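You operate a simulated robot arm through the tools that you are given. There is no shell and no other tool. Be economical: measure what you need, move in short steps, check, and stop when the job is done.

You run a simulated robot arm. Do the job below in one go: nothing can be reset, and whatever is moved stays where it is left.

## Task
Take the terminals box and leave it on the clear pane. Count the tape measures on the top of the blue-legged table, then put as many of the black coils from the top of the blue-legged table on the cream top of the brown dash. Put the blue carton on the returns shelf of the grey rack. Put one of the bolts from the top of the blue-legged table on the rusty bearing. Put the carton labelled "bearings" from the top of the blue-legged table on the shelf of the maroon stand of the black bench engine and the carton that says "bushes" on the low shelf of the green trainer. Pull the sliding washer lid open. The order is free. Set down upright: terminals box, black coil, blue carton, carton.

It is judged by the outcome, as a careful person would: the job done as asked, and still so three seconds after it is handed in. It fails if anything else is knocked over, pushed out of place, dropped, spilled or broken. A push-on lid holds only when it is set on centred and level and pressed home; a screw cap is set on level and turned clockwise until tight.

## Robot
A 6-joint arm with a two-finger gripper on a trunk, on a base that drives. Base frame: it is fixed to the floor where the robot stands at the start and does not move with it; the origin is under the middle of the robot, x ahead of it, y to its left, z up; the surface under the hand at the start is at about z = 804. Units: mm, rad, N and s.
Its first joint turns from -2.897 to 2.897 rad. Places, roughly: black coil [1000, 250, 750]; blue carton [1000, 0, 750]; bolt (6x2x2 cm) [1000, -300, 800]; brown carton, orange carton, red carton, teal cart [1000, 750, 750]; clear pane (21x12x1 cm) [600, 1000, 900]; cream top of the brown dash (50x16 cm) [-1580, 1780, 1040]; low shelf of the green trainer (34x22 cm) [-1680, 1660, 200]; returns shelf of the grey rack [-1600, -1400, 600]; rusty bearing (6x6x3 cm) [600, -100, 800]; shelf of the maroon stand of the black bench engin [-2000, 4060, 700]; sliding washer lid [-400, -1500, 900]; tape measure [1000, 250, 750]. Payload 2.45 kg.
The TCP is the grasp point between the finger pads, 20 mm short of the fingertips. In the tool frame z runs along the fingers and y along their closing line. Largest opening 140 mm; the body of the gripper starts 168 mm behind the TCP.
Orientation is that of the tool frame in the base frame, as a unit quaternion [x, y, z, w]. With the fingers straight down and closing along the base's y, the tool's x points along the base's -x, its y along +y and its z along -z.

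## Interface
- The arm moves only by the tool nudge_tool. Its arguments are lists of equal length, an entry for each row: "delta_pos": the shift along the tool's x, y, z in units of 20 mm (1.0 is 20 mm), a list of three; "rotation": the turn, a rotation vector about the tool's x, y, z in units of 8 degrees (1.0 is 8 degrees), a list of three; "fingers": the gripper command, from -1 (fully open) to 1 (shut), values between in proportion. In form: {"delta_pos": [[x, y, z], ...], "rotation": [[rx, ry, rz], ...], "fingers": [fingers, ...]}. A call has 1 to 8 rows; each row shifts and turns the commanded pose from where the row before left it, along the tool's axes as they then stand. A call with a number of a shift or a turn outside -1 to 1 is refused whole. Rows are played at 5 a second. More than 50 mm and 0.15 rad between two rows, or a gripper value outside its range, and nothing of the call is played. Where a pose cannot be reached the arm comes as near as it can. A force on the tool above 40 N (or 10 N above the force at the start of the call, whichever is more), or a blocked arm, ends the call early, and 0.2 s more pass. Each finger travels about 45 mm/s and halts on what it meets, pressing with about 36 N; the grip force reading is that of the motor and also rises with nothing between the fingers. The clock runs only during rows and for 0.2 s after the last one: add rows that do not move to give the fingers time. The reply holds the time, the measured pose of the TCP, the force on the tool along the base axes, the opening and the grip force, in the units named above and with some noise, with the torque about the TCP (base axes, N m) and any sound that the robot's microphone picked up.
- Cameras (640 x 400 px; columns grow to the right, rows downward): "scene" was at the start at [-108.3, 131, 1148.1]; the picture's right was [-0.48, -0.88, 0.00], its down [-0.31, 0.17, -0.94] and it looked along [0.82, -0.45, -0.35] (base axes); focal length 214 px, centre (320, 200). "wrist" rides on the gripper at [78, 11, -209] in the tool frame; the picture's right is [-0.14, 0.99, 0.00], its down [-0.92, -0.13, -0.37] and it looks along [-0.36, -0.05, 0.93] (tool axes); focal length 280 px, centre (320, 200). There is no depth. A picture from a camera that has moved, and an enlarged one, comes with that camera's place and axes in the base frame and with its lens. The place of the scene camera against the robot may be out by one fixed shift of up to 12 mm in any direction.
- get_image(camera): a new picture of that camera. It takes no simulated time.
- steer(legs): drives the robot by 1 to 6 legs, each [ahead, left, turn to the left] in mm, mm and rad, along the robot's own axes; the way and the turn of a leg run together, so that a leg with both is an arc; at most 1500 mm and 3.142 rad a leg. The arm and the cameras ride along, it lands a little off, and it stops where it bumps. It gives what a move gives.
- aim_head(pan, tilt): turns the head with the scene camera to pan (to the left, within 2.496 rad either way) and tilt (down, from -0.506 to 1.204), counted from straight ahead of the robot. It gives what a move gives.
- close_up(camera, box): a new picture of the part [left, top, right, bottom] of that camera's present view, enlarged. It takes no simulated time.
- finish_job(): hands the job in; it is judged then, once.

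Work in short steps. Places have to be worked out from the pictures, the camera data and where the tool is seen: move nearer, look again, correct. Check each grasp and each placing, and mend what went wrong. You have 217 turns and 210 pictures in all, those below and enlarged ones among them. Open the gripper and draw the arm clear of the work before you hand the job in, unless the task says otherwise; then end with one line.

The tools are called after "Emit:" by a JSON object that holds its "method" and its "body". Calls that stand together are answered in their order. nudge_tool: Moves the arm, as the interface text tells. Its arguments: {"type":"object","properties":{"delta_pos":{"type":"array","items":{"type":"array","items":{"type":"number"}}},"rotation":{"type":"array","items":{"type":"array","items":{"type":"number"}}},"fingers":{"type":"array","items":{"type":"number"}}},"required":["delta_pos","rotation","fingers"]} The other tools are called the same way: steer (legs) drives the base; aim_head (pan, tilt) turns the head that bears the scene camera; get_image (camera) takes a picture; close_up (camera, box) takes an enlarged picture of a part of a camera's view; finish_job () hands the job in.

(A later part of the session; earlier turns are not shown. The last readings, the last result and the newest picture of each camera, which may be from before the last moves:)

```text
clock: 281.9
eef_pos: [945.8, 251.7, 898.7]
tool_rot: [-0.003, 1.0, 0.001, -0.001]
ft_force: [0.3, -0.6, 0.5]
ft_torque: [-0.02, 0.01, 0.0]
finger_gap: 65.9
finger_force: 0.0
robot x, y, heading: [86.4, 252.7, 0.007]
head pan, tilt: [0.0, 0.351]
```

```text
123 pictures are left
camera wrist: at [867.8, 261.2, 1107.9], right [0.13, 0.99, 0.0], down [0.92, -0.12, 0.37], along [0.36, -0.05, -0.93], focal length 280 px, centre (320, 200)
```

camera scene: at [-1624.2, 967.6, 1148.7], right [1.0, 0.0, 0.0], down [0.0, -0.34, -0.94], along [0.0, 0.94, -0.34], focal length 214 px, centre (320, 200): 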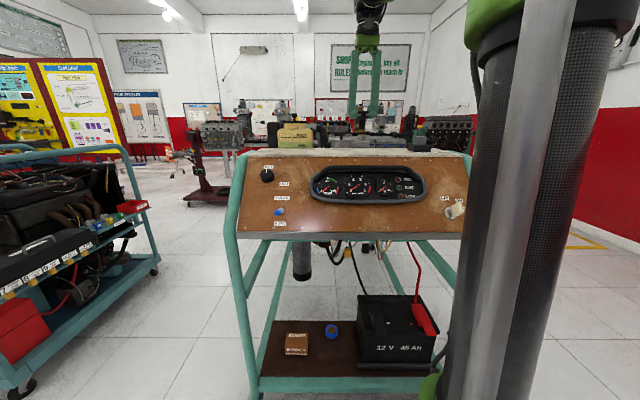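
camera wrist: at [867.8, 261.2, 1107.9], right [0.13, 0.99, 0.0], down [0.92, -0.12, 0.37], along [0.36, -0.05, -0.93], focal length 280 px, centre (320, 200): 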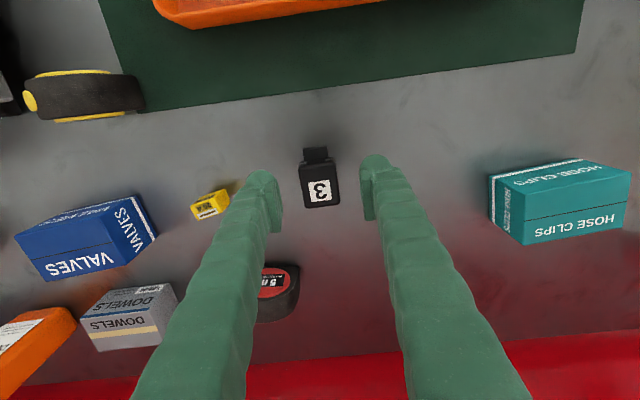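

Centred. Descend 47 mm, close, lift.

Emit:
{"method": "nudge_tool", "body": {"delta_pos": [[-0.1, 0, 1], [0, 0, 1], [0, 0, 0.35], [0, 0, 0], [0, 0, 0], [0, 0, 0], [0, 0, 0]], "rotation": [[0, 0, 0], [0, 0, 0], [0, 0, 0], [0, 0, 0], [0, 0, 0], [0, 0, 0], [0, 0, 0]], "fingers": [0.06, 0.06, 0.06, 1, 1, 1, 1]}}

Emit:
{"method": "nudge_tool", "body": {"delta_pos": [[0, 0, -1], [0, 0, -1], [0, 0, -1], [0, 0, -1], [0.5, 0, -1], [1, 0, -1], [1, 0, -1], [1, 0, -1]], "rotation": [[0, 0, 0], [0, 0, 0], [0, 0, 0], [0, 0, 0], [0, 0, 0], [0, 0, 0], [0, 0, 0], [0, 0, 0]], "fingers": [1, 1, 1, 1, 1, 1, 1, 1]}}

Emit:
{"method": "nudge_tool", "body": {"delta_pos": [[1, 0, -1], [1, 0, -1], [1, 0, -1], [1, 0, -1], [0.5, 0, -1], [0, 0, -1], [0, 0, -1], [0, 0, -1]], "rotation": [[0, 0, 0], [0, 0, 0], [0, 0, 0], [0, 0, 0], [0, 0, 0], [0, 0, 0], [0, 0, 0], [0, 0, 0]], "fingers": [1, 1, 1, 1, 1, 1, 1, 1]}}

Emit:
{"method": "close_up", "body": {"camera": "wrist", "box": [160, 100, 480, 300]}}

```text
clock: 283.5
eef_pos: [948.4, 250.2, 850.9]
tool_rot: [-0.003, 1.0, 0.0, -0.001]
ft_force: [-0.3, 0.6, 1.0]
ft_torque: [-0.01, 0.02, 0.0]
finger_gap: 34.9
finger_force: 35.8
robot x, y, heading: [84.1, 255.7, 0.012]
head pan, tilt: [0.0, 0.351]
```

```text
clock: 285.3
eef_pos: [877.6, 249.2, 1011.4]
tool_rot: [-0.004, 1.0, 0.0, -0.001]
ft_force: [0.3, -0.1, -1.1]
ft_torque: [-0.01, 0.09, -0.01]
finger_gap: 34.8
finger_force: 35.8
robot x, y, heading: [87.6, 253.2, 0.009]
head pan, tilt: [0.0, 0.351]
```

```text
clock: 287.1
eef_pos: [788.3, 249.0, 1173.0]
tool_rot: [-0.003, 1.0, 0.0, -0.001]
ft_force: [0.5, -0.1, -1.2]
ft_torque: [-0.01, 0.01, -0.02]
finger_gap: 34.6
finger_force: 35.7
robot x, y, heading: [87.3, 254.7, 0.011]
head pan, tilt: [0.0, 0.351]
```

```text
2.00 times, centred on (320, 200) of wrist
camera zoom: at [710.7, 260.4, 1381.4], right [0.13, 0.99, 0.0], down [0.92, -0.12, 0.37], along [0.36, -0.05, -0.93], focal length 561 px, centre (320, 200)
```

zoom: 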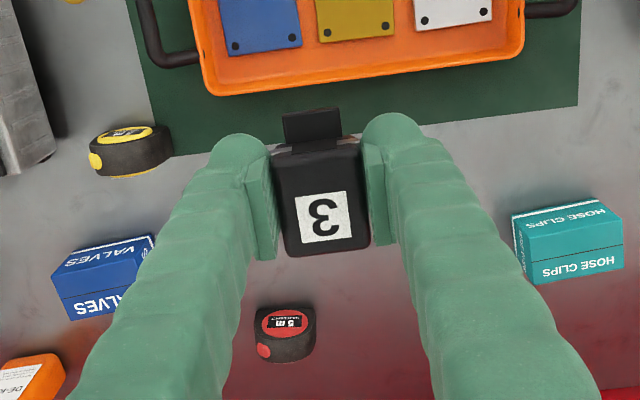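

Coil 3 held. Drive to the dash.

Emit:
{"method": "steer", "body": {"legs": [[-700, 0, 0], [0, 0, 1.56], [0, 990, 0], [800, 0, 0]]}}

Emit:
{"method": "get_image", "body": {"camera": "wrist"}}

```text
clock: 303.3
eef_pos: [-1553.4, 1775.8, 1171.6]
tool_rot: [-0.697, 0.717, 0.0, -0.001]
ft_force: [0.1, -0.1, -1.8]
ft_torque: [0.0, 0.02, -0.04]
finger_gap: 35.0
finger_force: 35.9
robot x, y, heading: [-1585.3, 1073.4, 1.544]
head pan, tilt: [0.0, 0.351]
```

```text
121 pictures are left
camera wrist: at [-1567.1, 1698.3, 1381.0], right [-0.99, 0.16, 0.0], down [0.15, 0.92, 0.37], along [0.06, 0.36, -0.93], focal length 280 px, centre (320, 200)
```

wrist: 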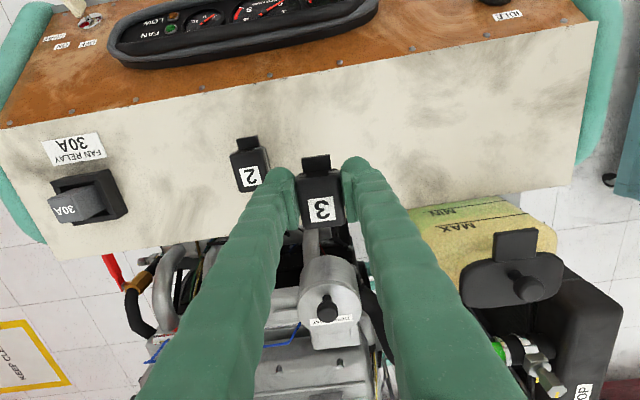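

Shift to (-1600, 1760) and lower.

Emit:
{"method": "nudge_tool", "body": {"delta_pos": [[0.3, 0.8, 0], [0.3, 0.8, 0], [0.26, 0.73, 0], [0, 0, 1], [0, 0, 1], [0, 0, 1], [0, 0, 0.4], [0, 0, 0.1]], "rotation": [[0, 0, 0], [0, 0, 0], [0, 0, 0], [0, 0, 0], [0, 0, 0], [0, 0, 0], [0, 0, 0], [0, 0, 0]], "fingers": [1, 1, 1, 1, 1, 1, 1, 1]}}

Emit:
{"method": "nudge_tool", "body": {"delta_pos": [[0, 0, 0.08], [0, 0, 0.08], [0, 0, 0.08], [0, 0, 0.08], [0, 0, 0.08], [0, 0, 0.08], [0, 0, 0.08], [0, 0, 0.08]], "rotation": [[0, 0, 0], [0, 0, 0], [0, 0, 0], [0, 0, 0], [0, 0, 0], [0, 0, 0], [0, 0, 0], [0, 0, 0]], "fingers": [1, 1, 1, 1, 1, 1, 1, 1]}}

Emit:
{"method": "get_image", "body": {"camera": "wrist"}}

Emit:
{"method": "get_image", "body": {"camera": "scene"}}

```text
clock: 305.1
eef_pos: [-1600.9, 1759.3, 1102.3]
tool_rot: [-0.697, 0.717, 0.0, 0.0]
ft_force: [0.4, -0.4, -1.8]
ft_torque: [-0.04, -0.01, 0.04]
finger_gap: 34.9
finger_force: 35.8
robot x, y, heading: [-1584.0, 1072.9, 1.547]
head pan, tilt: [0.0, 0.351]
```

```text
clock: 306.9
eef_pos: [-1600.9, 1759.0, 1089.9]
tool_rot: [-0.698, 0.716, 0.001, 0.0]
ft_force: [1.5, 4.1, 33.0]
ft_torque: [0.37, -0.03, -0.03]
finger_gap: 35.0
finger_force: 36.8
robot x, y, heading: [-1589.2, 1072.6, 1.545]
head pan, tilt: [0.0, 0.351]
```

```text
120 pictures are left
camera wrist: at [-1614.2, 1681.3, 1299.5], right [-0.99, 0.17, 0.0], down [0.15, 0.92, 0.37], along [0.06, 0.36, -0.93], focal length 280 px, centre (320, 200)
```

wrist: 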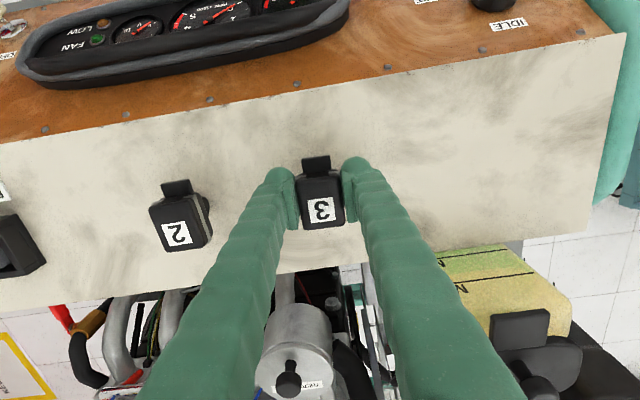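

```text
119 pictures are left
camera scene: at [-1763.1, 980.6, 1148.7], right [1.0, -0.03, 0.0], down [-0.01, -0.34, -0.94], along [0.03, 0.94, -0.34], focal length 214 px, centre (320, 200)
```

scene: 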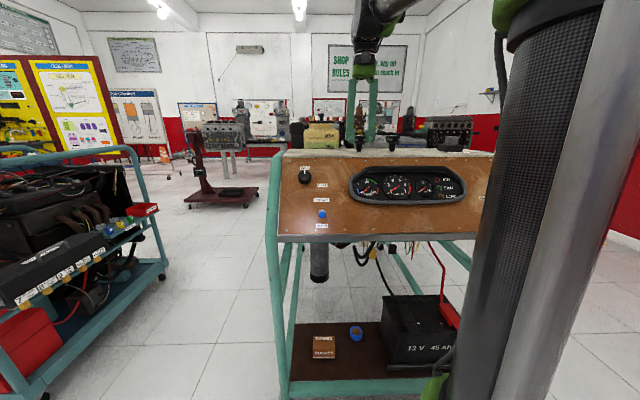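

Contact. Release slowly and rise.

Emit:
{"method": "nudge_tool", "body": {"delta_pos": [[0, 0, -0.06], [0, 0, 0], [0, 0, 0], [0, 0, 0], [0, 0, 0], [0, 0, -1], [0, 0, -1], [0, 0, -1]], "rotation": [[0, 0, 0], [0, 0, 0], [0, 0, 0], [0, 0, 0], [0, 0, 0], [0, 0, 0], [0, 0, 0], [0, 0, 0]], "fingers": [1, 0.4, 0.2, 0.1, 0.1, 0.1, 0.1, 0.1]}}

Emit:
{"method": "nudge_tool", "body": {"delta_pos": [[0, 0, -1], [0, 0, -1], [0, 0, -1]], "rotation": [[0, 0, 0], [0, 0, 0], [0, 0, 0]], "fingers": [0.1, 0.1, -0.5]}}

Emit:
{"method": "close_up", "body": {"camera": "scene", "box": [300, 90, 460, 190]}}

```text
clock: 308.7
eef_pos: [-1602.3, 1760.4, 1151.0]
tool_rot: [-0.697, 0.717, -0.001, -0.001]
ft_force: [-0.1, 0.8, -0.8]
ft_torque: [0.01, 0.0, 0.01]
finger_gap: 63.2
finger_force: 0.2
robot x, y, heading: [-1584.9, 1073.6, 1.546]
head pan, tilt: [0.0, 0.351]
```

```text
clock: 309.5
eef_pos: [-1601.6, 1760.1, 1210.1]
tool_rot: [-0.697, 0.717, -0.001, 0.0]
ft_force: [-0.2, -0.8, 0.6]
ft_torque: [0.02, 0.01, 0.0]
finger_gap: 97.7
finger_force: 0.0
robot x, y, heading: [-1585.4, 1071.0, 1.542]
head pan, tilt: [0.0, 0.351]
```

```text
4.00 times, centred on (380, 140) of scene
camera zoom: at [-1763.2, 981.3, 1148.7], right [1.0, -0.03, 0.0], down [-0.01, -0.34, -0.94], along [0.03, 0.94, -0.34], focal length 858 px, centre (80, 440)
```

zoom: 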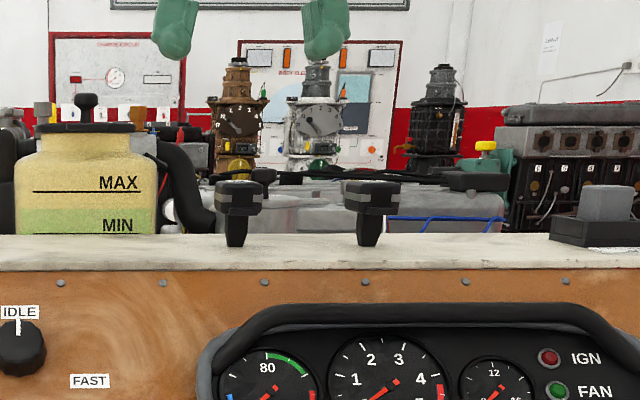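

Both coils stand on the dash. Now fetch the blue VALVES carton: drive back and tilt the tool 45°.

Emit:
{"method": "steer", "body": {"legs": [[-820, 0, 0], [0, -960, 0], [0, 0, -1.542], [600, -260, 0]]}}

Emit:
{"method": "nudge_tool", "body": {"delta_pos": [[0, 0, 0], [0, 0, 0], [0, 0, 0], [0, 0, 0], [0, 0, 0], [0, 0, 0]], "rotation": [[0, -1, 0], [0, -1, 0], [0, -1, 0], [0, -1, 0], [0, -1, 0], [0, -0.625, 0]], "fingers": [-1, -1, -1, -1, -1, -1]}}

Emit:
{"method": "get_image", "body": {"camera": "wrist"}}

```text
clock: 325.5
eef_pos: [648.3, 30.3, 1209.0]
tool_rot: [-0.008, 1.0, 0.0, 0.0]
ft_force: [0.0, 0.6, -0.2]
ft_torque: [0.01, 0.03, 0.01]
finger_gap: 105.1
finger_force: 0.0
robot x, y, heading: [-38.3, -15.2, 0.017]
head pan, tilt: [0.0, 0.351]
```

```text
clock: 326.9
eef_pos: [648.8, 30.8, 1210.6]
tool_rot: [-0.007, 0.924, 0.002, 0.383]
ft_force: [0.7, -0.7, -0.1]
ft_torque: [0.02, 0.02, 0.02]
finger_gap: 139.9
finger_force: 0.0
robot x, y, heading: [-34.4, -18.1, 0.016]
head pan, tilt: [0.0, 0.351]
```

```text
117 pictures are left
camera wrist: at [445.7, 38.6, 1303.2], right [0.08, 0.99, 0.1], down [0.39, -0.12, 0.91], along [0.92, -0.04, -0.4], focal length 280 px, centre (320, 200)
```

wrist: 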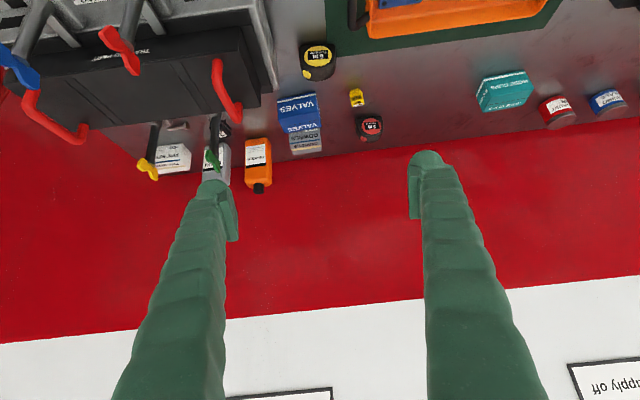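

Zoom on the VALVES carton.

Emit:
{"method": "close_up", "body": {"camera": "wrist", "box": [220, 60, 420, 185]}}

```text
3.20 times, centred on (320, 122) of wrist
camera zoom: at [445.7, 38.6, 1303.2], right [0.08, 0.99, 0.1], down [0.39, -0.12, 0.91], along [0.92, -0.04, -0.4], focal length 897 px, centre (320, 448)
```

zoom: 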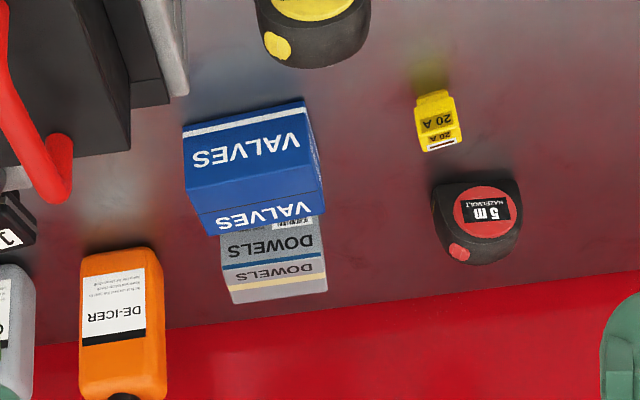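

Body at 45° would foul the practice head here, so I'll pick this carton top-down, set it in the cleared coil area, and regrasp it tilted. Straighten the tool, yaw 7.6°, drive ahead 130.

Emit:
{"method": "nudge_tool", "body": {"delta_pos": [[0, 0, 0], [0, 0, 0], [0, 0, 0], [0, 0, 0], [0, 0, 0], [0, 0, 0], [0, 0, 0]], "rotation": [[0, 1, 0], [0, 1, 0], [0, 1, 0], [0, 1, 0], [0, 1, 0], [0, 0.625, 0], [0, 0, -0.95]], "fingers": [-1, -1, -1, -1, -1, -1, -1]}}

Emit:
{"method": "steer", "body": {"legs": [[130, 0, 0]]}}

Emit:
{"method": "nudge_tool", "body": {"delta_pos": [[-1, -0.1, 0.7], [-1, -0.1, 0.7], [-1, -0.1, 0.7], [-1, -0.1, 0.7], [-1, -0.1, 0.7], [-1, -0.1, 0.7], [-1, -0.1, 0.7], [-1, -0.1, 0.7]], "rotation": [[0, 0, 0], [0, 0, 0], [0, 0, 0], [0, 0, 0], [0, 0, 0], [0, 0, 0], [0, 0, 0], [0, 0, 0]], "fingers": [-1, -1, -1, -1, -1, -1, -1, -1]}}

Emit:
{"method": "get_image", "body": {"camera": "wrist"}}

```text
clock: 328.5
eef_pos: [647.7, 29.5, 1210.1]
tool_rot: [-0.074, 0.997, 0.0, -0.002]
ft_force: [-0.1, -0.5, 0.7]
ft_torque: [-0.02, 0.01, 0.02]
finger_gap: 139.8
finger_force: 0.1
robot x, y, heading: [-36.3, -12.8, 0.013]
head pan, tilt: [0.0, 0.351]
```

```text
clock: 329.8
eef_pos: [778.4, 33.0, 1209.6]
tool_rot: [-0.075, 0.997, 0.0, -0.001]
ft_force: [0.9, 0.1, -0.1]
ft_torque: [0.02, -0.05, 0.03]
finger_gap: 140.0
finger_force: 0.1
robot x, y, heading: [90.7, -11.2, 0.019]
head pan, tilt: [0.0, 0.351]
```

```text
clock: 331.6
eef_pos: [940.4, 39.6, 1097.9]
tool_rot: [-0.075, 0.997, 0.0, -0.001]
ft_force: [-0.3, 0.1, 0.5]
ft_torque: [-0.01, -0.05, -0.03]
finger_gap: 140.1
finger_force: 0.1
robot x, y, heading: [93.0, -10.9, 0.018]
head pan, tilt: [0.0, 0.351]
```

```text
115 pictures are left
camera wrist: at [860.5, 39.7, 1306.9], right [-0.01, 1.0, 0.0], down [0.93, 0.01, 0.37], along [0.37, 0.0, -0.93], focal length 280 px, centre (320, 200)
```

wrist: 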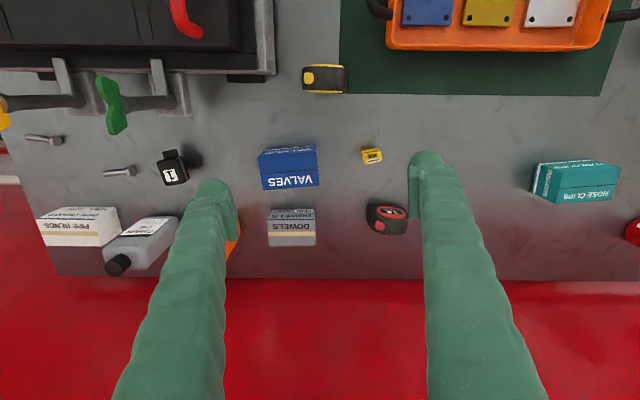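

Valves centre ≈ (994, -11), yaw ≈ 9°. Move over it and descend to 900.

Emit:
{"method": "nudge_tool", "body": {"delta_pos": [[-0.76, -0.98, 0.6], [-0.76, -0.98, 0.6], [-0.77, -0.97, 0.6], [0, 0, 1], [0, 0, 1], [0, 0, 1], [0, 0, 1], [0, 0, 1]], "rotation": [[0, 0, 0], [0, 0, 0], [0, 0, 0], [0, 0, 0], [0, 0, 0], [0, 0, 0], [0, 0, 0], [0, 0, 0]], "fingers": [-0.75, -0.75, -0.75, -0.75, -0.75, -0.75, -0.75, -0.75]}}

Emit:
{"method": "nudge_tool", "body": {"delta_pos": [[0, 0, 1], [0, 0, 1]], "rotation": [[0, 0, 0], [0, 0, 0]], "fingers": [-0.75, -0.75]}}

Emit:
{"method": "get_image", "body": {"camera": "wrist"}}

```text
clock: 333.4
eef_pos: [992.6, -11.3, 962.3]
tool_rot: [-0.074, 0.997, 0.0, -0.001]
ft_force: [0.3, -0.1, -0.3]
ft_torque: [0.01, 0.02, -0.05]
finger_gap: 122.3
finger_force: 0.1
robot x, y, heading: [96.5, -9.7, 0.016]
head pan, tilt: [0.0, 0.351]
```

```text
clock: 334.0
eef_pos: [991.8, -11.5, 920.9]
tool_rot: [-0.075, 0.997, -0.001, -0.001]
ft_force: [0.2, -1.1, 0.2]
ft_torque: [-0.01, -0.04, 0.0]
finger_gap: 122.3
finger_force: 0.0
robot x, y, heading: [90.8, -13.7, 0.013]
head pan, tilt: [0.0, 0.351]
```

```text
114 pictures are left
camera wrist: at [914.1, -11.6, 1130.7], right [-0.01, 1.0, 0.0], down [0.93, 0.01, 0.37], along [0.37, 0.0, -0.93], focal length 280 px, centre (320, 200)
```

wrist: 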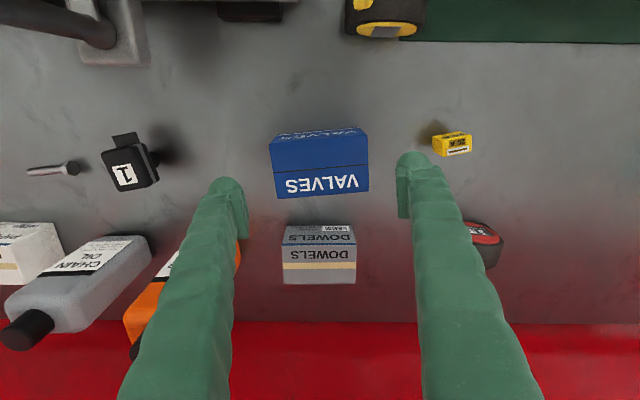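

Aligned; shift 6 mm back, descend 85 mm, close, lift.

Emit:
{"method": "nudge_tool", "body": {"delta_pos": [[0.3, 0, 1], [0, 0, 1], [0, 0, 1], [0, 0, 1], [0, 0, 0.2], [0, 0, 0], [0, 0, 0], [0, 0, 0]], "rotation": [[0, 0, 0], [0, 0, 0], [0, 0, 0], [0, 0, 0], [0, 0, 0], [0, 0, 0], [0, 0, 0], [0, 0, 0]], "fingers": [-0.75, -0.75, -0.75, -0.75, -0.75, 1, 1, 1]}}

Emit:
{"method": "nudge_tool", "body": {"delta_pos": [[0, 0, -1], [0, 0, -1], [0, 0, -1], [0, 0, -1], [0, 0, -1], [0, 0, -1]], "rotation": [[0, 0, 0], [0, 0, 0], [0, 0, 0], [0, 0, 0], [0, 0, 0], [0, 0, 0]], "fingers": [1, 1, 1, 1, 1, 1]}}

Emit:
{"method": "get_image", "body": {"camera": "wrist"}}

```text
clock: 335.8
eef_pos: [987.1, -13.7, 838.6]
tool_rot: [-0.074, 0.997, 0.0, 0.0]
ft_force: [-0.8, 1.5, 1.6]
ft_torque: [-0.06, -0.08, -0.04]
finger_gap: 104.7
finger_force: 35.7
robot x, y, heading: [96.4, -11.9, 0.015]
head pan, tilt: [0.0, 0.351]
```

```text
clock: 337.2
eef_pos: [987.4, -12.1, 957.8]
tool_rot: [-0.074, 0.997, 0.0, -0.001]
ft_force: [0.0, -0.1, -3.0]
ft_torque: [-0.01, 0.04, -0.01]
finger_gap: 104.4
finger_force: 35.7
robot x, y, heading: [93.4, -11.8, 0.015]
head pan, tilt: [0.0, 0.351]
```

```text
113 pictures are left
camera wrist: at [909.4, -12.3, 1167.0], right [-0.01, 1.0, 0.0], down [0.93, 0.01, 0.37], along [0.37, 0.0, -0.93], focal length 280 px, centre (320, 200)
```

wrist: 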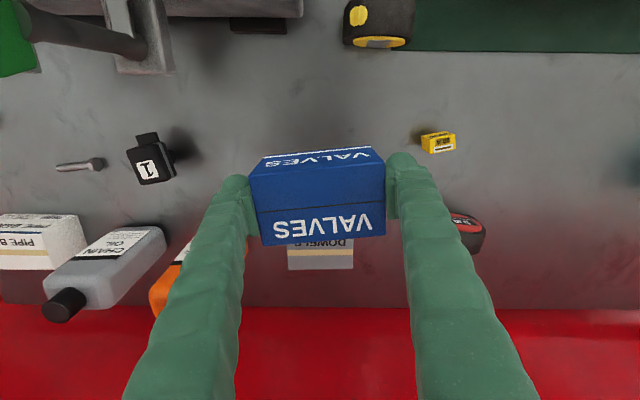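

Held. Drive left 312 mm to the cleared spot, straighten yaw, and set it down there.

Emit:
{"method": "steer", "body": {"legs": [[0, 312, -0.015]]}}

Emit:
{"method": "nudge_tool", "body": {"delta_pos": [[0, 0, 1], [0, 0, 1], [0, 0, 1], [0, 0, 1], [0, 0, 1], [0, 0, 0.6], [0, 0, 0.15], [0, 0, 0.15]], "rotation": [[0, 0, 0.95], [0, 0, 0], [0, 0, 0], [0, 0, 0], [0, 0, 0], [0, 0, 0], [0, 0, 0], [0, 0, 0]], "fingers": [1, 1, 1, 1, 1, 1, 1, 1]}}

Emit:
{"method": "get_image", "body": {"camera": "wrist"}}

```text
clock: 339.2
eef_pos: [984.3, 285.5, 957.0]
tool_rot: [-0.069, 0.998, 0.0, -0.001]
ft_force: [-0.4, 0.2, -3.9]
ft_torque: [0.02, 0.01, 0.01]
finger_gap: 103.9
finger_force: 36.5
robot x, y, heading: [92.4, 296.0, 0.007]
head pan, tilt: [0.0, 0.351]
```

```text
clock: 341.0
eef_pos: [984.4, 287.4, 840.7]
tool_rot: [-0.002, 1.0, 0.0, -0.001]
ft_force: [0.2, 0.3, -3.4]
ft_torque: [-0.02, -0.02, -0.02]
finger_gap: 103.6
finger_force: 36.2
robot x, y, heading: [94.1, 297.4, 0.003]
head pan, tilt: [0.0, 0.351]
```

```text
112 pictures are left
camera wrist: at [906.7, 297.7, 1048.8], right [0.13, 0.99, 0.0], down [0.92, -0.12, 0.37], along [0.36, -0.05, -0.93], focal length 280 px, centre (320, 200)
```

wrist: 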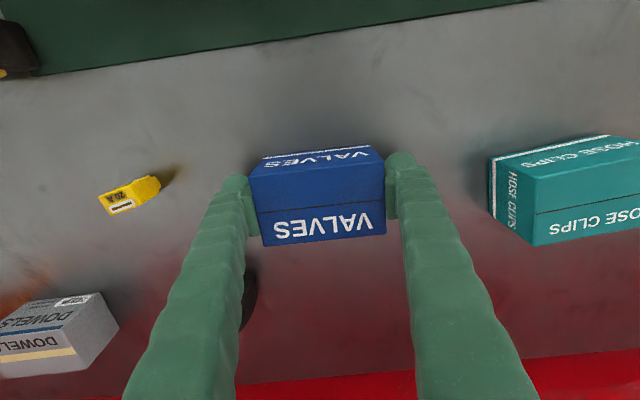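

Lower the last 2 mm, release, rise 120 mm.

Emit:
{"method": "nudge_tool", "body": {"delta_pos": [[0, 0, 0.08], [0, 0, 0.05], [0, 0, 0], [0, 0, 0], [0, 0, -1], [0, 0, -1], [0, 0, -1], [0, 0, -1]], "rotation": [[0, 0, 0], [0, 0, 0], [0, 0, 0], [0, 0, 0], [0, 0, 0], [0, 0, 0], [0, 0, 0], [0, 0, 0]], "fingers": [1, 1, -0.7, -0.9, -1, -1, -1, -1]}}

Emit:
{"method": "nudge_tool", "body": {"delta_pos": [[0.6, 0, -1], [0.6, 0, -1], [0.6, 0, -1], [0.6, 0, 0], [0.6, 0, 0], [0.6, 0, 0]], "rotation": [[0, -1, 0], [0, -1, 0], [0, -1, 0], [0, -1, 0], [0, -1, 0], [0, -0.625, 0]], "fingers": [-1, -1, -1, -1, -1, -1]}}

Emit:
{"method": "get_image", "body": {"camera": "wrist"}}

```text
clock: 342.8
eef_pos: [984.7, 286.9, 917.9]
tool_rot: [-0.003, 1.0, 0.0, -0.002]
ft_force: [-1.2, 1.1, 0.0]
ft_torque: [0.02, 0.01, 0.0]
finger_gap: 140.2
finger_force: 0.1
robot x, y, heading: [89.7, 292.3, 0.006]
head pan, tilt: [0.0, 0.351]
```

```text
clock: 344.2
eef_pos: [909.8, 287.0, 952.3]
tool_rot: [-0.002, 0.924, 0.0, 0.383]
ft_force: [0.6, 0.6, 0.1]
ft_torque: [-0.04, 0.01, 0.0]
finger_gap: 139.9
finger_force: 0.1
robot x, y, heading: [89.2, 296.4, 0.003]
head pan, tilt: [0.0, 0.351]
```

```text
111 pictures are left
camera wrist: at [707.9, 296.7, 1045.2], right [0.09, 0.99, 0.1], down [0.39, -0.13, 0.91], along [0.92, -0.05, -0.4], focal length 280 px, centre (320, 200)
```

wrist: 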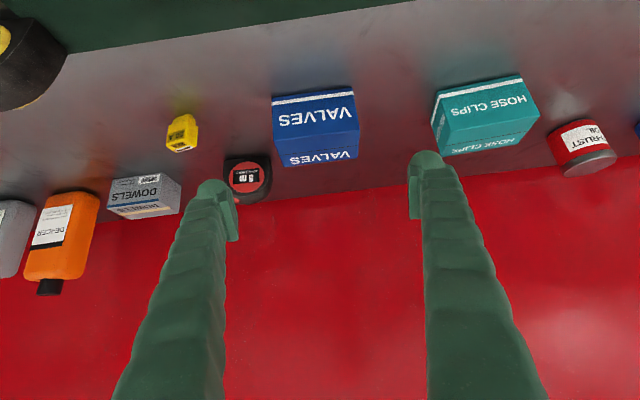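

Front edge ≈ x 959, y 290. Advance to grip at (978, 289, 847).

Emit:
{"method": "nudge_tool", "body": {"delta_pos": [[0.6, 0.1, 0.5], [0.7, 0, 0.6], [0, 0, 1], [0, 0, 1], [0, 0, 1], [0, 0, 1], [0, 0, 1], [0, 0, 0]], "rotation": [[0, 0, 0], [0, 0, 0], [0, 0, 0], [0, 0, 0], [0, 0, 0], [0, 0, 0], [0, 0, 0], [0, 0, 0]], "fingers": [-1, -1, -1, -1, -1, -1, -1, -1]}}

Emit:
{"method": "nudge_tool", "body": {"delta_pos": [[0, 0, 0], [0, 0, 0], [0, 0, 0], [-0.7, 0, -0.7], [-0.7, 0, -0.7], [-0.7, 0, -0.7], [-0.7, 0, -0.7], [-0.7, 0, -0.7]], "rotation": [[0, 0, 0], [0, 0, 0], [0, 0, 0], [0, 0, 0], [0, 0, 0], [0, 0, 0], [0, 0, 0], [0, 0, 0]], "fingers": [1, 1, 1, 1, 1, 1, 1, 1]}}

Emit:
{"method": "get_image", "body": {"camera": "wrist"}}

```text
clock: 346.0
eef_pos: [978.1, 289.1, 846.9]
tool_rot: [-0.003, 0.924, 0.0, 0.382]
ft_force: [0.5, -0.9, 1.0]
ft_torque: [0.0, -0.03, 0.0]
finger_gap: 140.0
finger_force: 0.0
robot x, y, heading: [90.8, 296.0, 0.002]
head pan, tilt: [0.0, 0.351]
```

```text
clock: 347.8
eef_pos: [978.4, 288.9, 947.2]
tool_rot: [-0.002, 0.924, 0.0, 0.381]
ft_force: [0.7, 0.3, -3.0]
ft_torque: [0.02, 0.04, 0.02]
finger_gap: 104.3
finger_force: 35.7
robot x, y, heading: [87.1, 297.9, 0.008]
head pan, tilt: [0.0, 0.351]
```

```text
110 pictures are left
camera wrist: at [775.8, 299.3, 1039.8], right [0.09, 0.99, 0.1], down [0.39, -0.13, 0.91], along [0.92, -0.05, -0.4], focal length 280 px, centre (320, 200)
```

wrist: 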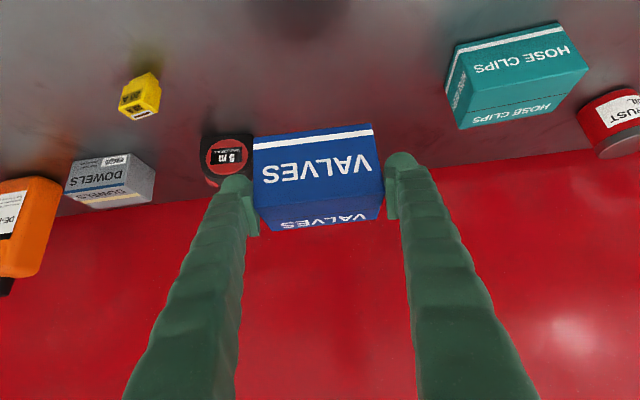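

Held. Retract, drive away and face the rack.

Emit:
{"method": "nudge_tool", "body": {"delta_pos": [[0, 0, -1], [0, 0, -1], [0, 0, -1], [0, 0, -1], [0, 0, -1], [0, 0, -1]], "rotation": [[0, 0, 0], [0, 0, 0], [0, 0, 0], [0, 0, 0], [0, 0, 0], [0, 0, 0]], "fingers": [1, 1, 1, 1, 1, 1]}}

Emit:
{"method": "steer", "body": {"legs": [[-700, 0, 0], [0, 0, -1.577], [0, -1000, 0]]}}

Emit:
{"method": "aim_head", "body": {"pan": 0, "tilt": 0.35}}

Emit:
{"method": "get_image", "body": {"camera": "scene"}}

Emit:
{"method": "get_image", "body": {"camera": "wrist"}}

```text
clock: 349.2
eef_pos: [892.7, 287.9, 1031.2]
tool_rot: [-0.002, 0.924, 0.0, 0.382]
ft_force: [0.0, -0.1, -3.8]
ft_torque: [-0.02, 0.05, 0.0]
finger_gap: 104.3
finger_force: 36.0
robot x, y, heading: [92.5, 291.7, 0.008]
head pan, tilt: [0.0, 0.351]
```

```text
clock: 361.7
eef_pos: [-1621.1, -496.5, 1032.1]
tool_rot: [0.657, 0.651, -0.271, 0.268]
ft_force: [-0.4, -0.6, -3.7]
ft_torque: [0.06, 0.0, -0.01]
finger_gap: 103.1
finger_force: 36.6
robot x, y, heading: [-1601.7, 304.1, -1.588]
head pan, tilt: [0.0, 0.351]
```

```text
clock: 362.3
eef_pos: [-1619.6, -497.0, 1032.2]
tool_rot: [0.657, 0.65, -0.272, 0.268]
ft_force: [0.5, -0.7, -3.0]
ft_torque: [0.04, 0.0, -0.01]
finger_gap: 103.0
finger_force: 35.8
robot x, y, heading: [-1599.2, 301.5, -1.587]
head pan, tilt: [0.0, 0.351]
```

```text
109 pictures are left
camera scene: at [-1424.1, 399.7, 1148.7], right [-1.0, 0.01, 0.0], down [0.0, 0.34, -0.94], along [-0.01, -0.94, -0.34], focal length 214 px, centre (320, 200)
```

scene: 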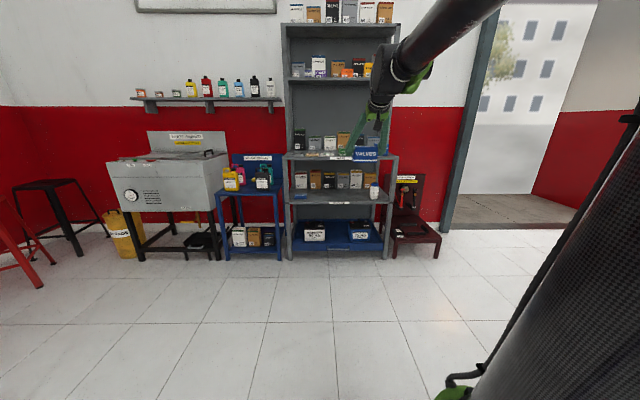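

```text
108 pictures are left
camera wrist: at [-1606.5, -294.6, 1125.1], right [0.99, -0.11, 0.1], down [-0.13, -0.39, 0.91], along [-0.06, -0.91, -0.4], focal length 280 px, centre (320, 200)
```

wrist: 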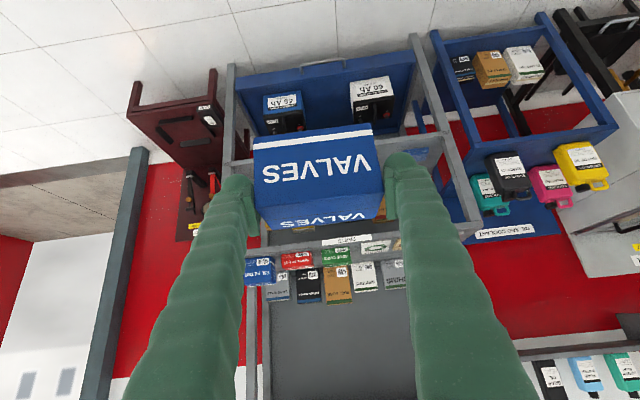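

Emit:
{"method": "close_up", "body": {"camera": "scene", "box": [270, 120, 430, 270]}}

```text
2.67 times, centred on (350, 195) of scene
camera zoom: at [-1424.1, 399.7, 1148.7], right [-1.0, 0.01, 0.0], down [0.0, 0.34, -0.94], along [-0.01, -0.94, -0.34], focal length 572 px, centre (240, 213)
```

zoom: 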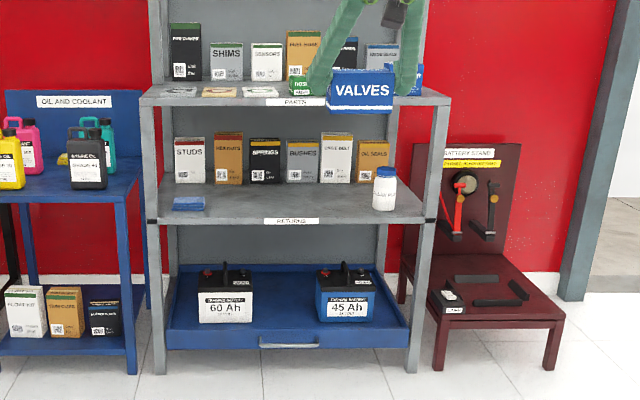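

Returns shelf: front edge y≈-1076, z≈600, free depth to -1390. Lower the carton to ~z 670 and then drive in so it lands at y≈-1150.

Emit:
{"method": "nudge_tool", "body": {"delta_pos": [[1, 0, 1], [1, 0, 1], [1, 0, 1], [1, 0, 1], [1, 0, 1], [1, 0, 1], [1, 0, 1], [1, 0, 1]], "rotation": [[0, 0, 0], [0, 0, 0], [0, 0, 0], [0, 0, 0], [0, 0, 0], [0, 0, 0], [0, 0, 0], [0, 0, 0]], "fingers": [1, 1, 1, 1, 1, 1, 1, 1]}}

Emit:
{"method": "nudge_tool", "body": {"delta_pos": [[1, 0, 1], [1, 0, 1], [1, 0, 1], [1, 0, 1], [0.7, 0, 0.7]], "rotation": [[0, 0, 0], [0, 0, 0], [0, 0, 0], [0, 0, 0], [0, 0, 0]], "fingers": [1, 1, 1, 1, 1]}}

Emit:
{"method": "steer", "body": {"legs": [[350, 0, 0.016]]}}

Emit:
{"method": "get_image", "body": {"camera": "wrist"}}

Emit:
{"method": "get_image", "body": {"camera": "scene"}}

```text
clock: 364.1
eef_pos: [-1619.2, -496.1, 806.4]
tool_rot: [0.657, 0.65, -0.272, 0.267]
ft_force: [0.0, 1.0, -3.9]
ft_torque: [0.03, 0.0, -0.02]
finger_gap: 103.1
finger_force: 35.9
robot x, y, heading: [-1602.0, 304.2, -1.581]
head pan, tilt: [0.0, 0.351]
```

```text
clock: 365.3
eef_pos: [-1620.0, -496.7, 672.3]
tool_rot: [0.658, 0.65, -0.272, 0.268]
ft_force: [-0.3, -0.5, -3.9]
ft_torque: [-0.01, -0.01, 0.01]
finger_gap: 102.7
finger_force: 35.4
robot x, y, heading: [-1599.2, 302.9, -1.587]
head pan, tilt: [0.0, 0.351]
```

```text
clock: 367.5
eef_pos: [-1608.4, -843.7, 672.2]
tool_rot: [0.651, 0.655, -0.27, 0.271]
ft_force: [-0.3, 0.6, -3.3]
ft_torque: [0.03, 0.01, 0.03]
finger_gap: 102.9
finger_force: 36.2
robot x, y, heading: [-1598.9, -44.0, -1.564]
head pan, tilt: [0.0, 0.351]
```

```text
106 pictures are left
camera wrist: at [-1597.6, -641.1, 765.6], right [0.99, -0.09, 0.1], down [-0.13, -0.39, 0.91], along [-0.05, -0.92, -0.4], focal length 280 px, centre (320, 200)
```

wrist: 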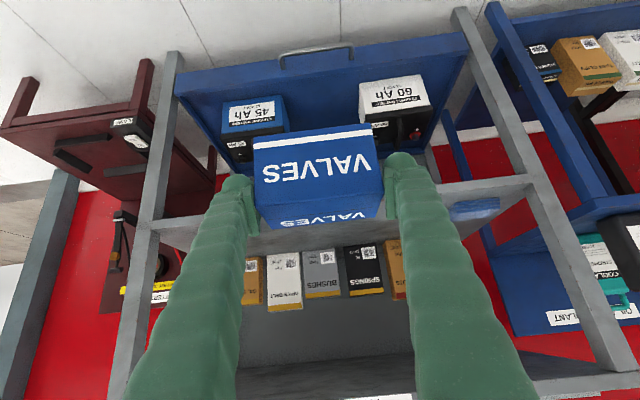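

```text
105 pictures are left
camera scene: at [-1426.7, 55.5, 1148.7], right [-1.0, -0.01, 0.0], down [0.0, 0.34, -0.94], along [0.01, -0.94, -0.34], focal length 214 px, centre (320, 200)
```

scene: 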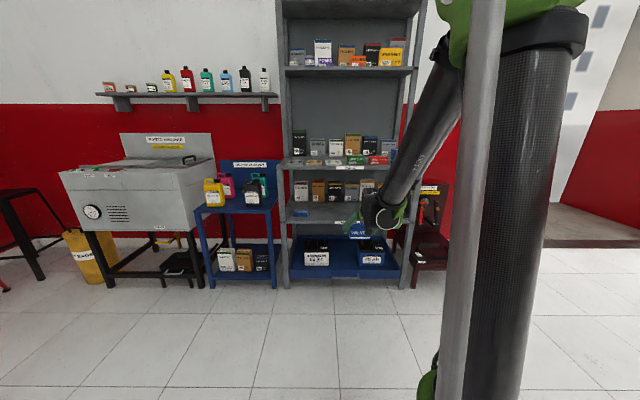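

Geometry confirmed. Drive in 298 mm.

Emit:
{"method": "steer", "body": {"legs": [[298, 0, -0.007]]}}

Emit:
{"method": "get_image", "body": {"camera": "wrist"}}

Emit:
{"method": "get_image", "body": {"camera": "scene"}}

```text
clock: 369.6
eef_pos: [-1614.0, -1143.0, 671.5]
tool_rot: [0.655, 0.653, -0.27, 0.269]
ft_force: [0.3, 0.5, -2.4]
ft_torque: [0.03, -0.02, -0.01]
finger_gap: 102.7
finger_force: 35.7
robot x, y, heading: [-1600.0, -343.8, -1.575]
head pan, tilt: [0.0, 0.351]
```

```text
104 pictures are left
camera wrist: at [-1602.2, -941.2, 765.6], right [0.99, -0.1, 0.1], down [-0.13, -0.39, 0.91], along [-0.05, -0.91, -0.4], focal length 280 px, centre (320, 200)
```

wrist: 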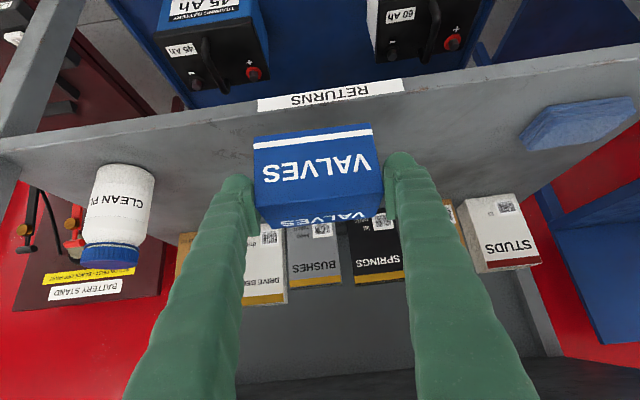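

```text
103 pictures are left
camera scene: at [-1425.6, -246.1, 1148.7], right [-1.0, 0.0, 0.0], down [0.0, 0.34, -0.94], along [0.0, -0.94, -0.34], focal length 214 px, centre (320, 200)
```

scene: 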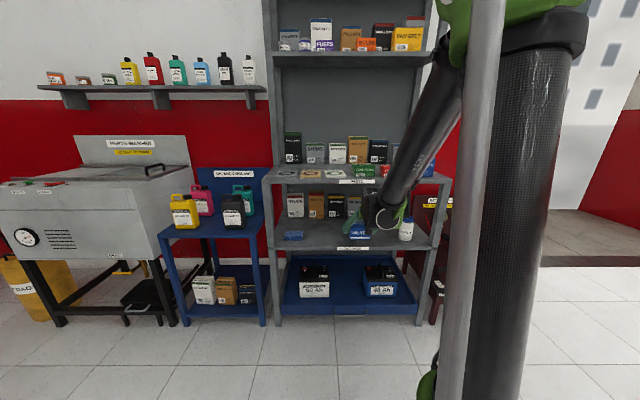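

Check clearance to the upper shelf.

Emit:
{"method": "close_up", "body": {"camera": "scene", "box": [260, 150, 460, 275]}}

```text
3.20 times, centred on (360, 212) of scene
camera zoom: at [-1425.6, -246.1, 1148.7], right [-1.0, 0.0, 0.0], down [0.0, 0.34, -0.94], along [0.0, -0.94, -0.34], focal length 686 px, centre (192, 160)
```

zoom: 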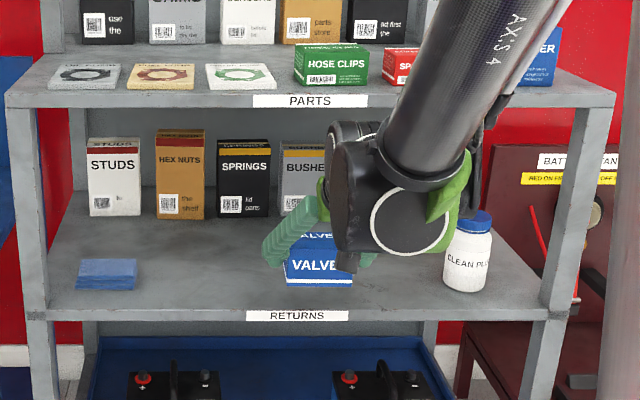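

Clear. Lower to contact.

Emit:
{"method": "nudge_tool", "body": {"delta_pos": [[0.5, 0, 0.5], [0.2, 0, 0.2], [0.08, 0, 0.08], [0.08, 0, 0.08], [0.08, 0, 0.08], [0.08, 0, 0.08], [0.08, 0, 0.08], [0.08, 0, 0.08]], "rotation": [[0, 0, 0], [0, 0, 0], [0, 0, 0], [0, 0, 0], [0, 0, 0], [0, 0, 0], [0, 0, 0], [0, 0, 0]], "fingers": [1, 1, 1, 1, 1, 1, 1, 1]}}

```text
clock: 371.4
eef_pos: [-1613.6, -1143.6, 639.9]
tool_rot: [0.654, 0.653, -0.271, 0.27]
ft_force: [-0.3, -0.3, -3.7]
ft_torque: [0.01, 0.0, -0.01]
finger_gap: 102.5
finger_force: 35.6
robot x, y, heading: [-1603.4, -336.9, -1.576]
head pan, tilt: [0.0, 0.351]
```

No contact yet; continue in small steps.

Emit:
{"method": "nudge_tool", "body": {"delta_pos": [[0.08, 0, 0.08], [0.08, 0, 0.08], [0.08, 0, 0.08], [0.08, 0, 0.08], [0.08, 0, 0.08], [0.08, 0, 0.08], [0.08, 0, 0.08], [0.08, 0, 0.08]], "rotation": [[0, 0, 0], [0, 0, 0], [0, 0, 0], [0, 0, 0], [0, 0, 0], [0, 0, 0], [0, 0, 0], [0, 0, 0]], "fingers": [1, 1, 1, 1, 1, 1, 1, 1]}}

Emit:
{"method": "get_image", "body": {"camera": "wrist"}}

```text
clock: 373.2
eef_pos: [-1614.8, -1144.7, 621.7]
tool_rot: [0.654, 0.653, -0.271, 0.269]
ft_force: [-0.3, -0.8, -3.2]
ft_torque: [0.03, 0.0, -0.01]
finger_gap: 102.4
finger_force: 36.1
robot x, y, heading: [-1597.1, -343.7, -1.577]
head pan, tilt: [0.0, 0.351]
```

```text
101 pictures are left
camera wrist: at [-1602.4, -941.3, 714.2], right [0.99, -0.1, 0.1], down [-0.13, -0.39, 0.91], along [-0.05, -0.91, -0.4], focal length 280 px, centre (320, 200)
```

wrist: 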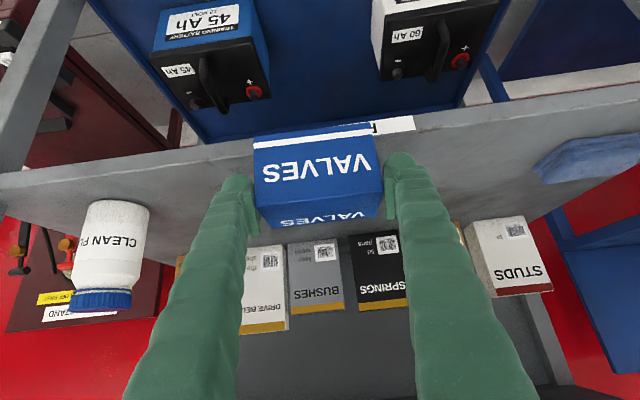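

The triangulated label shows the shelf front is at y≈-1171, z≈560: the carton is still partly in front of the edge. Raise 25 mm and move 100 mm further in.

Emit:
{"method": "nudge_tool", "body": {"delta_pos": [[-0.5, 0, -0.5], [-0.45, 0, -0.45]], "rotation": [[0, 0, 0], [0, 0, 0]], "fingers": [1, 1]}}

Emit:
{"method": "steer", "body": {"legs": [[105, 0, 0]]}}

Emit:
{"method": "get_image", "body": {"camera": "wrist"}}

Emit:
{"method": "close_up", "body": {"camera": "scene", "box": [260, 150, 460, 275]}}

```text
clock: 373.8
eef_pos: [-1613.6, -1144.3, 648.3]
tool_rot: [0.654, 0.653, -0.27, 0.27]
ft_force: [0.4, 0.6, -3.7]
ft_torque: [0.03, 0.03, -0.02]
finger_gap: 102.5
finger_force: 36.7
robot x, y, heading: [-1601.4, -342.8, -1.577]
head pan, tilt: [0.0, 0.351]
```

```text
clock: 374.9
eef_pos: [-1615.2, -1249.5, 647.7]
tool_rot: [0.655, 0.652, -0.271, 0.269]
ft_force: [-1.1, -0.3, -3.9]
ft_torque: [0.03, -0.01, -0.02]
finger_gap: 102.5
finger_force: 36.1
robot x, y, heading: [-1601.8, -446.1, -1.576]
head pan, tilt: [0.0, 0.351]
```

```text
100 pictures are left
camera wrist: at [-1603.0, -1046.7, 741.3], right [0.99, -0.1, 0.1], down [-0.13, -0.39, 0.91], along [-0.05, -0.91, -0.4], focal length 280 px, centre (320, 200)
```

wrist: 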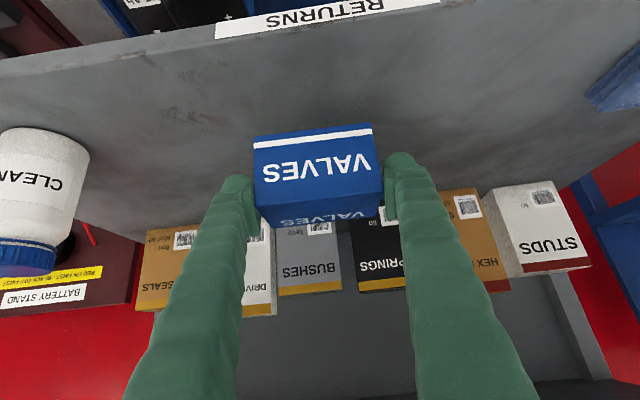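

```text
3.20 times, centred on (360, 212) of scene
camera zoom: at [-1425.9, -352.3, 1148.7], right [-1.0, 0.0, 0.0], down [0.0, 0.34, -0.94], along [0.0, -0.94, -0.34], focal length 686 px, centre (192, 160)
```

zoom: 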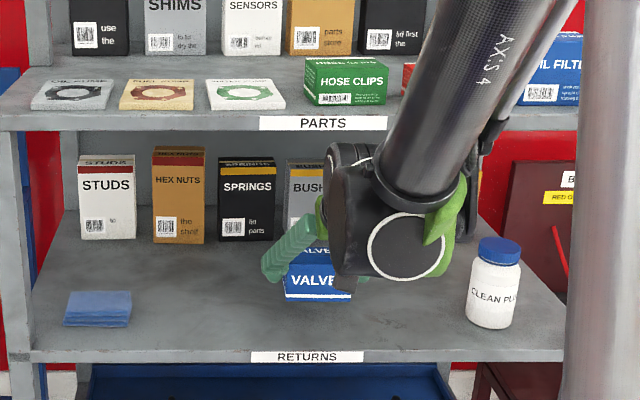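

Now well over the shelf. Lower to contact (expected TCP z≈612).

Emit:
{"method": "nudge_tool", "body": {"delta_pos": [[0.5, 0, 0.5], [0.4, 0, 0.4], [0.1, 0, 0.1], [0.1, 0, 0.1], [0.1, 0, 0.1], [0.1, 0, 0.1], [0.1, 0, 0.1], [0.1, 0, 0.1]], "rotation": [[0, 0, 0], [0, 0, 0], [0, 0, 0], [0, 0, 0], [0, 0, 0], [0, 0, 0], [0, 0, 0], [0, 0, 0]], "fingers": [1, 1, 1, 1, 1, 1, 1, 1]}}

```text
clock: 376.8
eef_pos: [-1616.2, -1250.8, 606.3]
tool_rot: [0.655, 0.652, -0.271, 0.269]
ft_force: [-1.2, 0.3, -3.3]
ft_torque: [0.01, 0.01, 0.02]
finger_gap: 101.9
finger_force: 36.0
robot x, y, heading: [-1603.0, -449.7, -1.578]
head pan, tilt: [0.0, 0.351]
```

Emit:
{"method": "nudge_tool", "body": {"delta_pos": [[0.08, 0, 0.08], [0.08, 0, 0.08], [0.08, 0, 0.08], [0.08, 0, 0.08], [0.08, 0, 0.08], [0.08, 0, 0.08], [0.08, 0, 0.08]], "rotation": [[0, 0, 0], [0, 0, 0], [0, 0, 0], [0, 0, 0], [0, 0, 0], [0, 0, 0], [0, 0, 0]], "fingers": [1, 1, 1, 1, 1, 1, 1]}}

Emit:
{"method": "get_image", "body": {"camera": "wrist"}}

```text
clock: 377.7
eef_pos: [-1615.6, -1247.5, 600.4]
tool_rot: [0.655, 0.651, -0.272, 0.271]
ft_force: [-0.9, 11.7, 28.0]
ft_torque: [0.5, 0.18, -0.02]
finger_gap: 102.4
finger_force: 36.4
robot x, y, heading: [-1596.1, -444.6, -1.578]
head pan, tilt: [0.0, 0.351]
stopped in row 4: the force on the tool passed its limit at 48 N (the readings are from after the stop); the commanded pose is now the measured one
```

```text
98 pictures are left
camera wrist: at [-1603.3, -1045.2, 692.2], right [0.99, -0.1, 0.1], down [-0.13, -0.39, 0.91], along [-0.06, -0.92, -0.4], focal length 280 px, centre (320, 200)
```

wrist: 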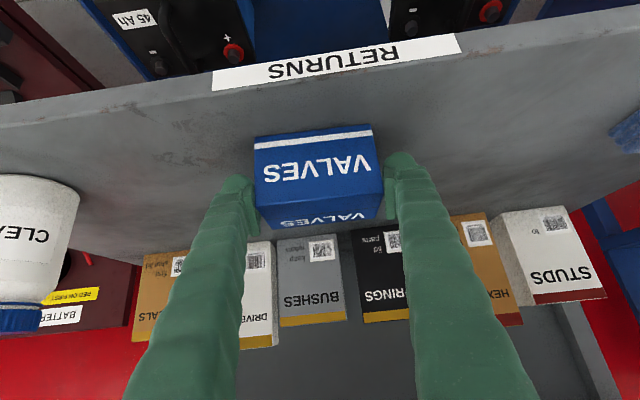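

Contact with the shelf. Release and retract along the tool axis.

Emit:
{"method": "nudge_tool", "body": {"delta_pos": [[-0.04, 0, -0.04], [0, 0, 0], [0, 0, 0], [0, 0, 0], [0, 0, -0.5], [0, 0, -1], [0, 0, -1], [0, 0, -1]], "rotation": [[0, 0, 0], [0, 0, 0], [0, 0, 0], [0, 0, 0], [0, 0, 0], [0, 0, 0], [0, 0, 0], [0, 0, 0]], "fingers": [-0.6, -0.8, -1, -1, -1, -1, -1, -1]}}

Emit:
{"method": "get_image", "body": {"camera": "wrist"}}

```text
clock: 379.5
eef_pos: [-1615.6, -1199.7, 649.5]
tool_rot: [0.655, 0.652, -0.271, 0.269]
ft_force: [-1.6, 0.3, 0.0]
ft_torque: [0.01, 0.02, -0.02]
finger_gap: 140.2
finger_force: 0.1
robot x, y, heading: [-1600.7, -448.1, -1.571]
head pan, tilt: [0.0, 0.351]
```

```text
97 pictures are left
camera wrist: at [-1602.6, -997.3, 742.1], right [0.99, -0.1, 0.1], down [-0.13, -0.39, 0.91], along [-0.06, -0.92, -0.4], focal length 280 px, centre (320, 200)
```

wrist: 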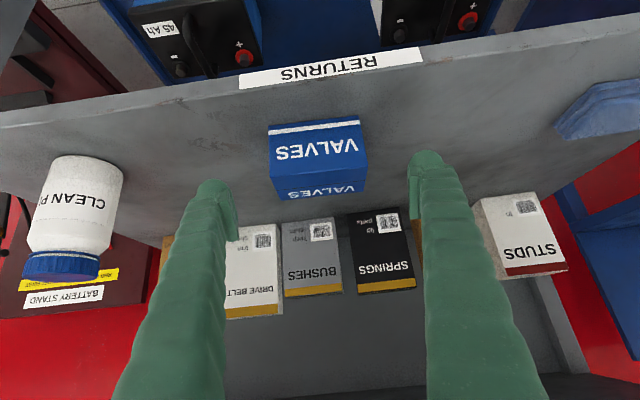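

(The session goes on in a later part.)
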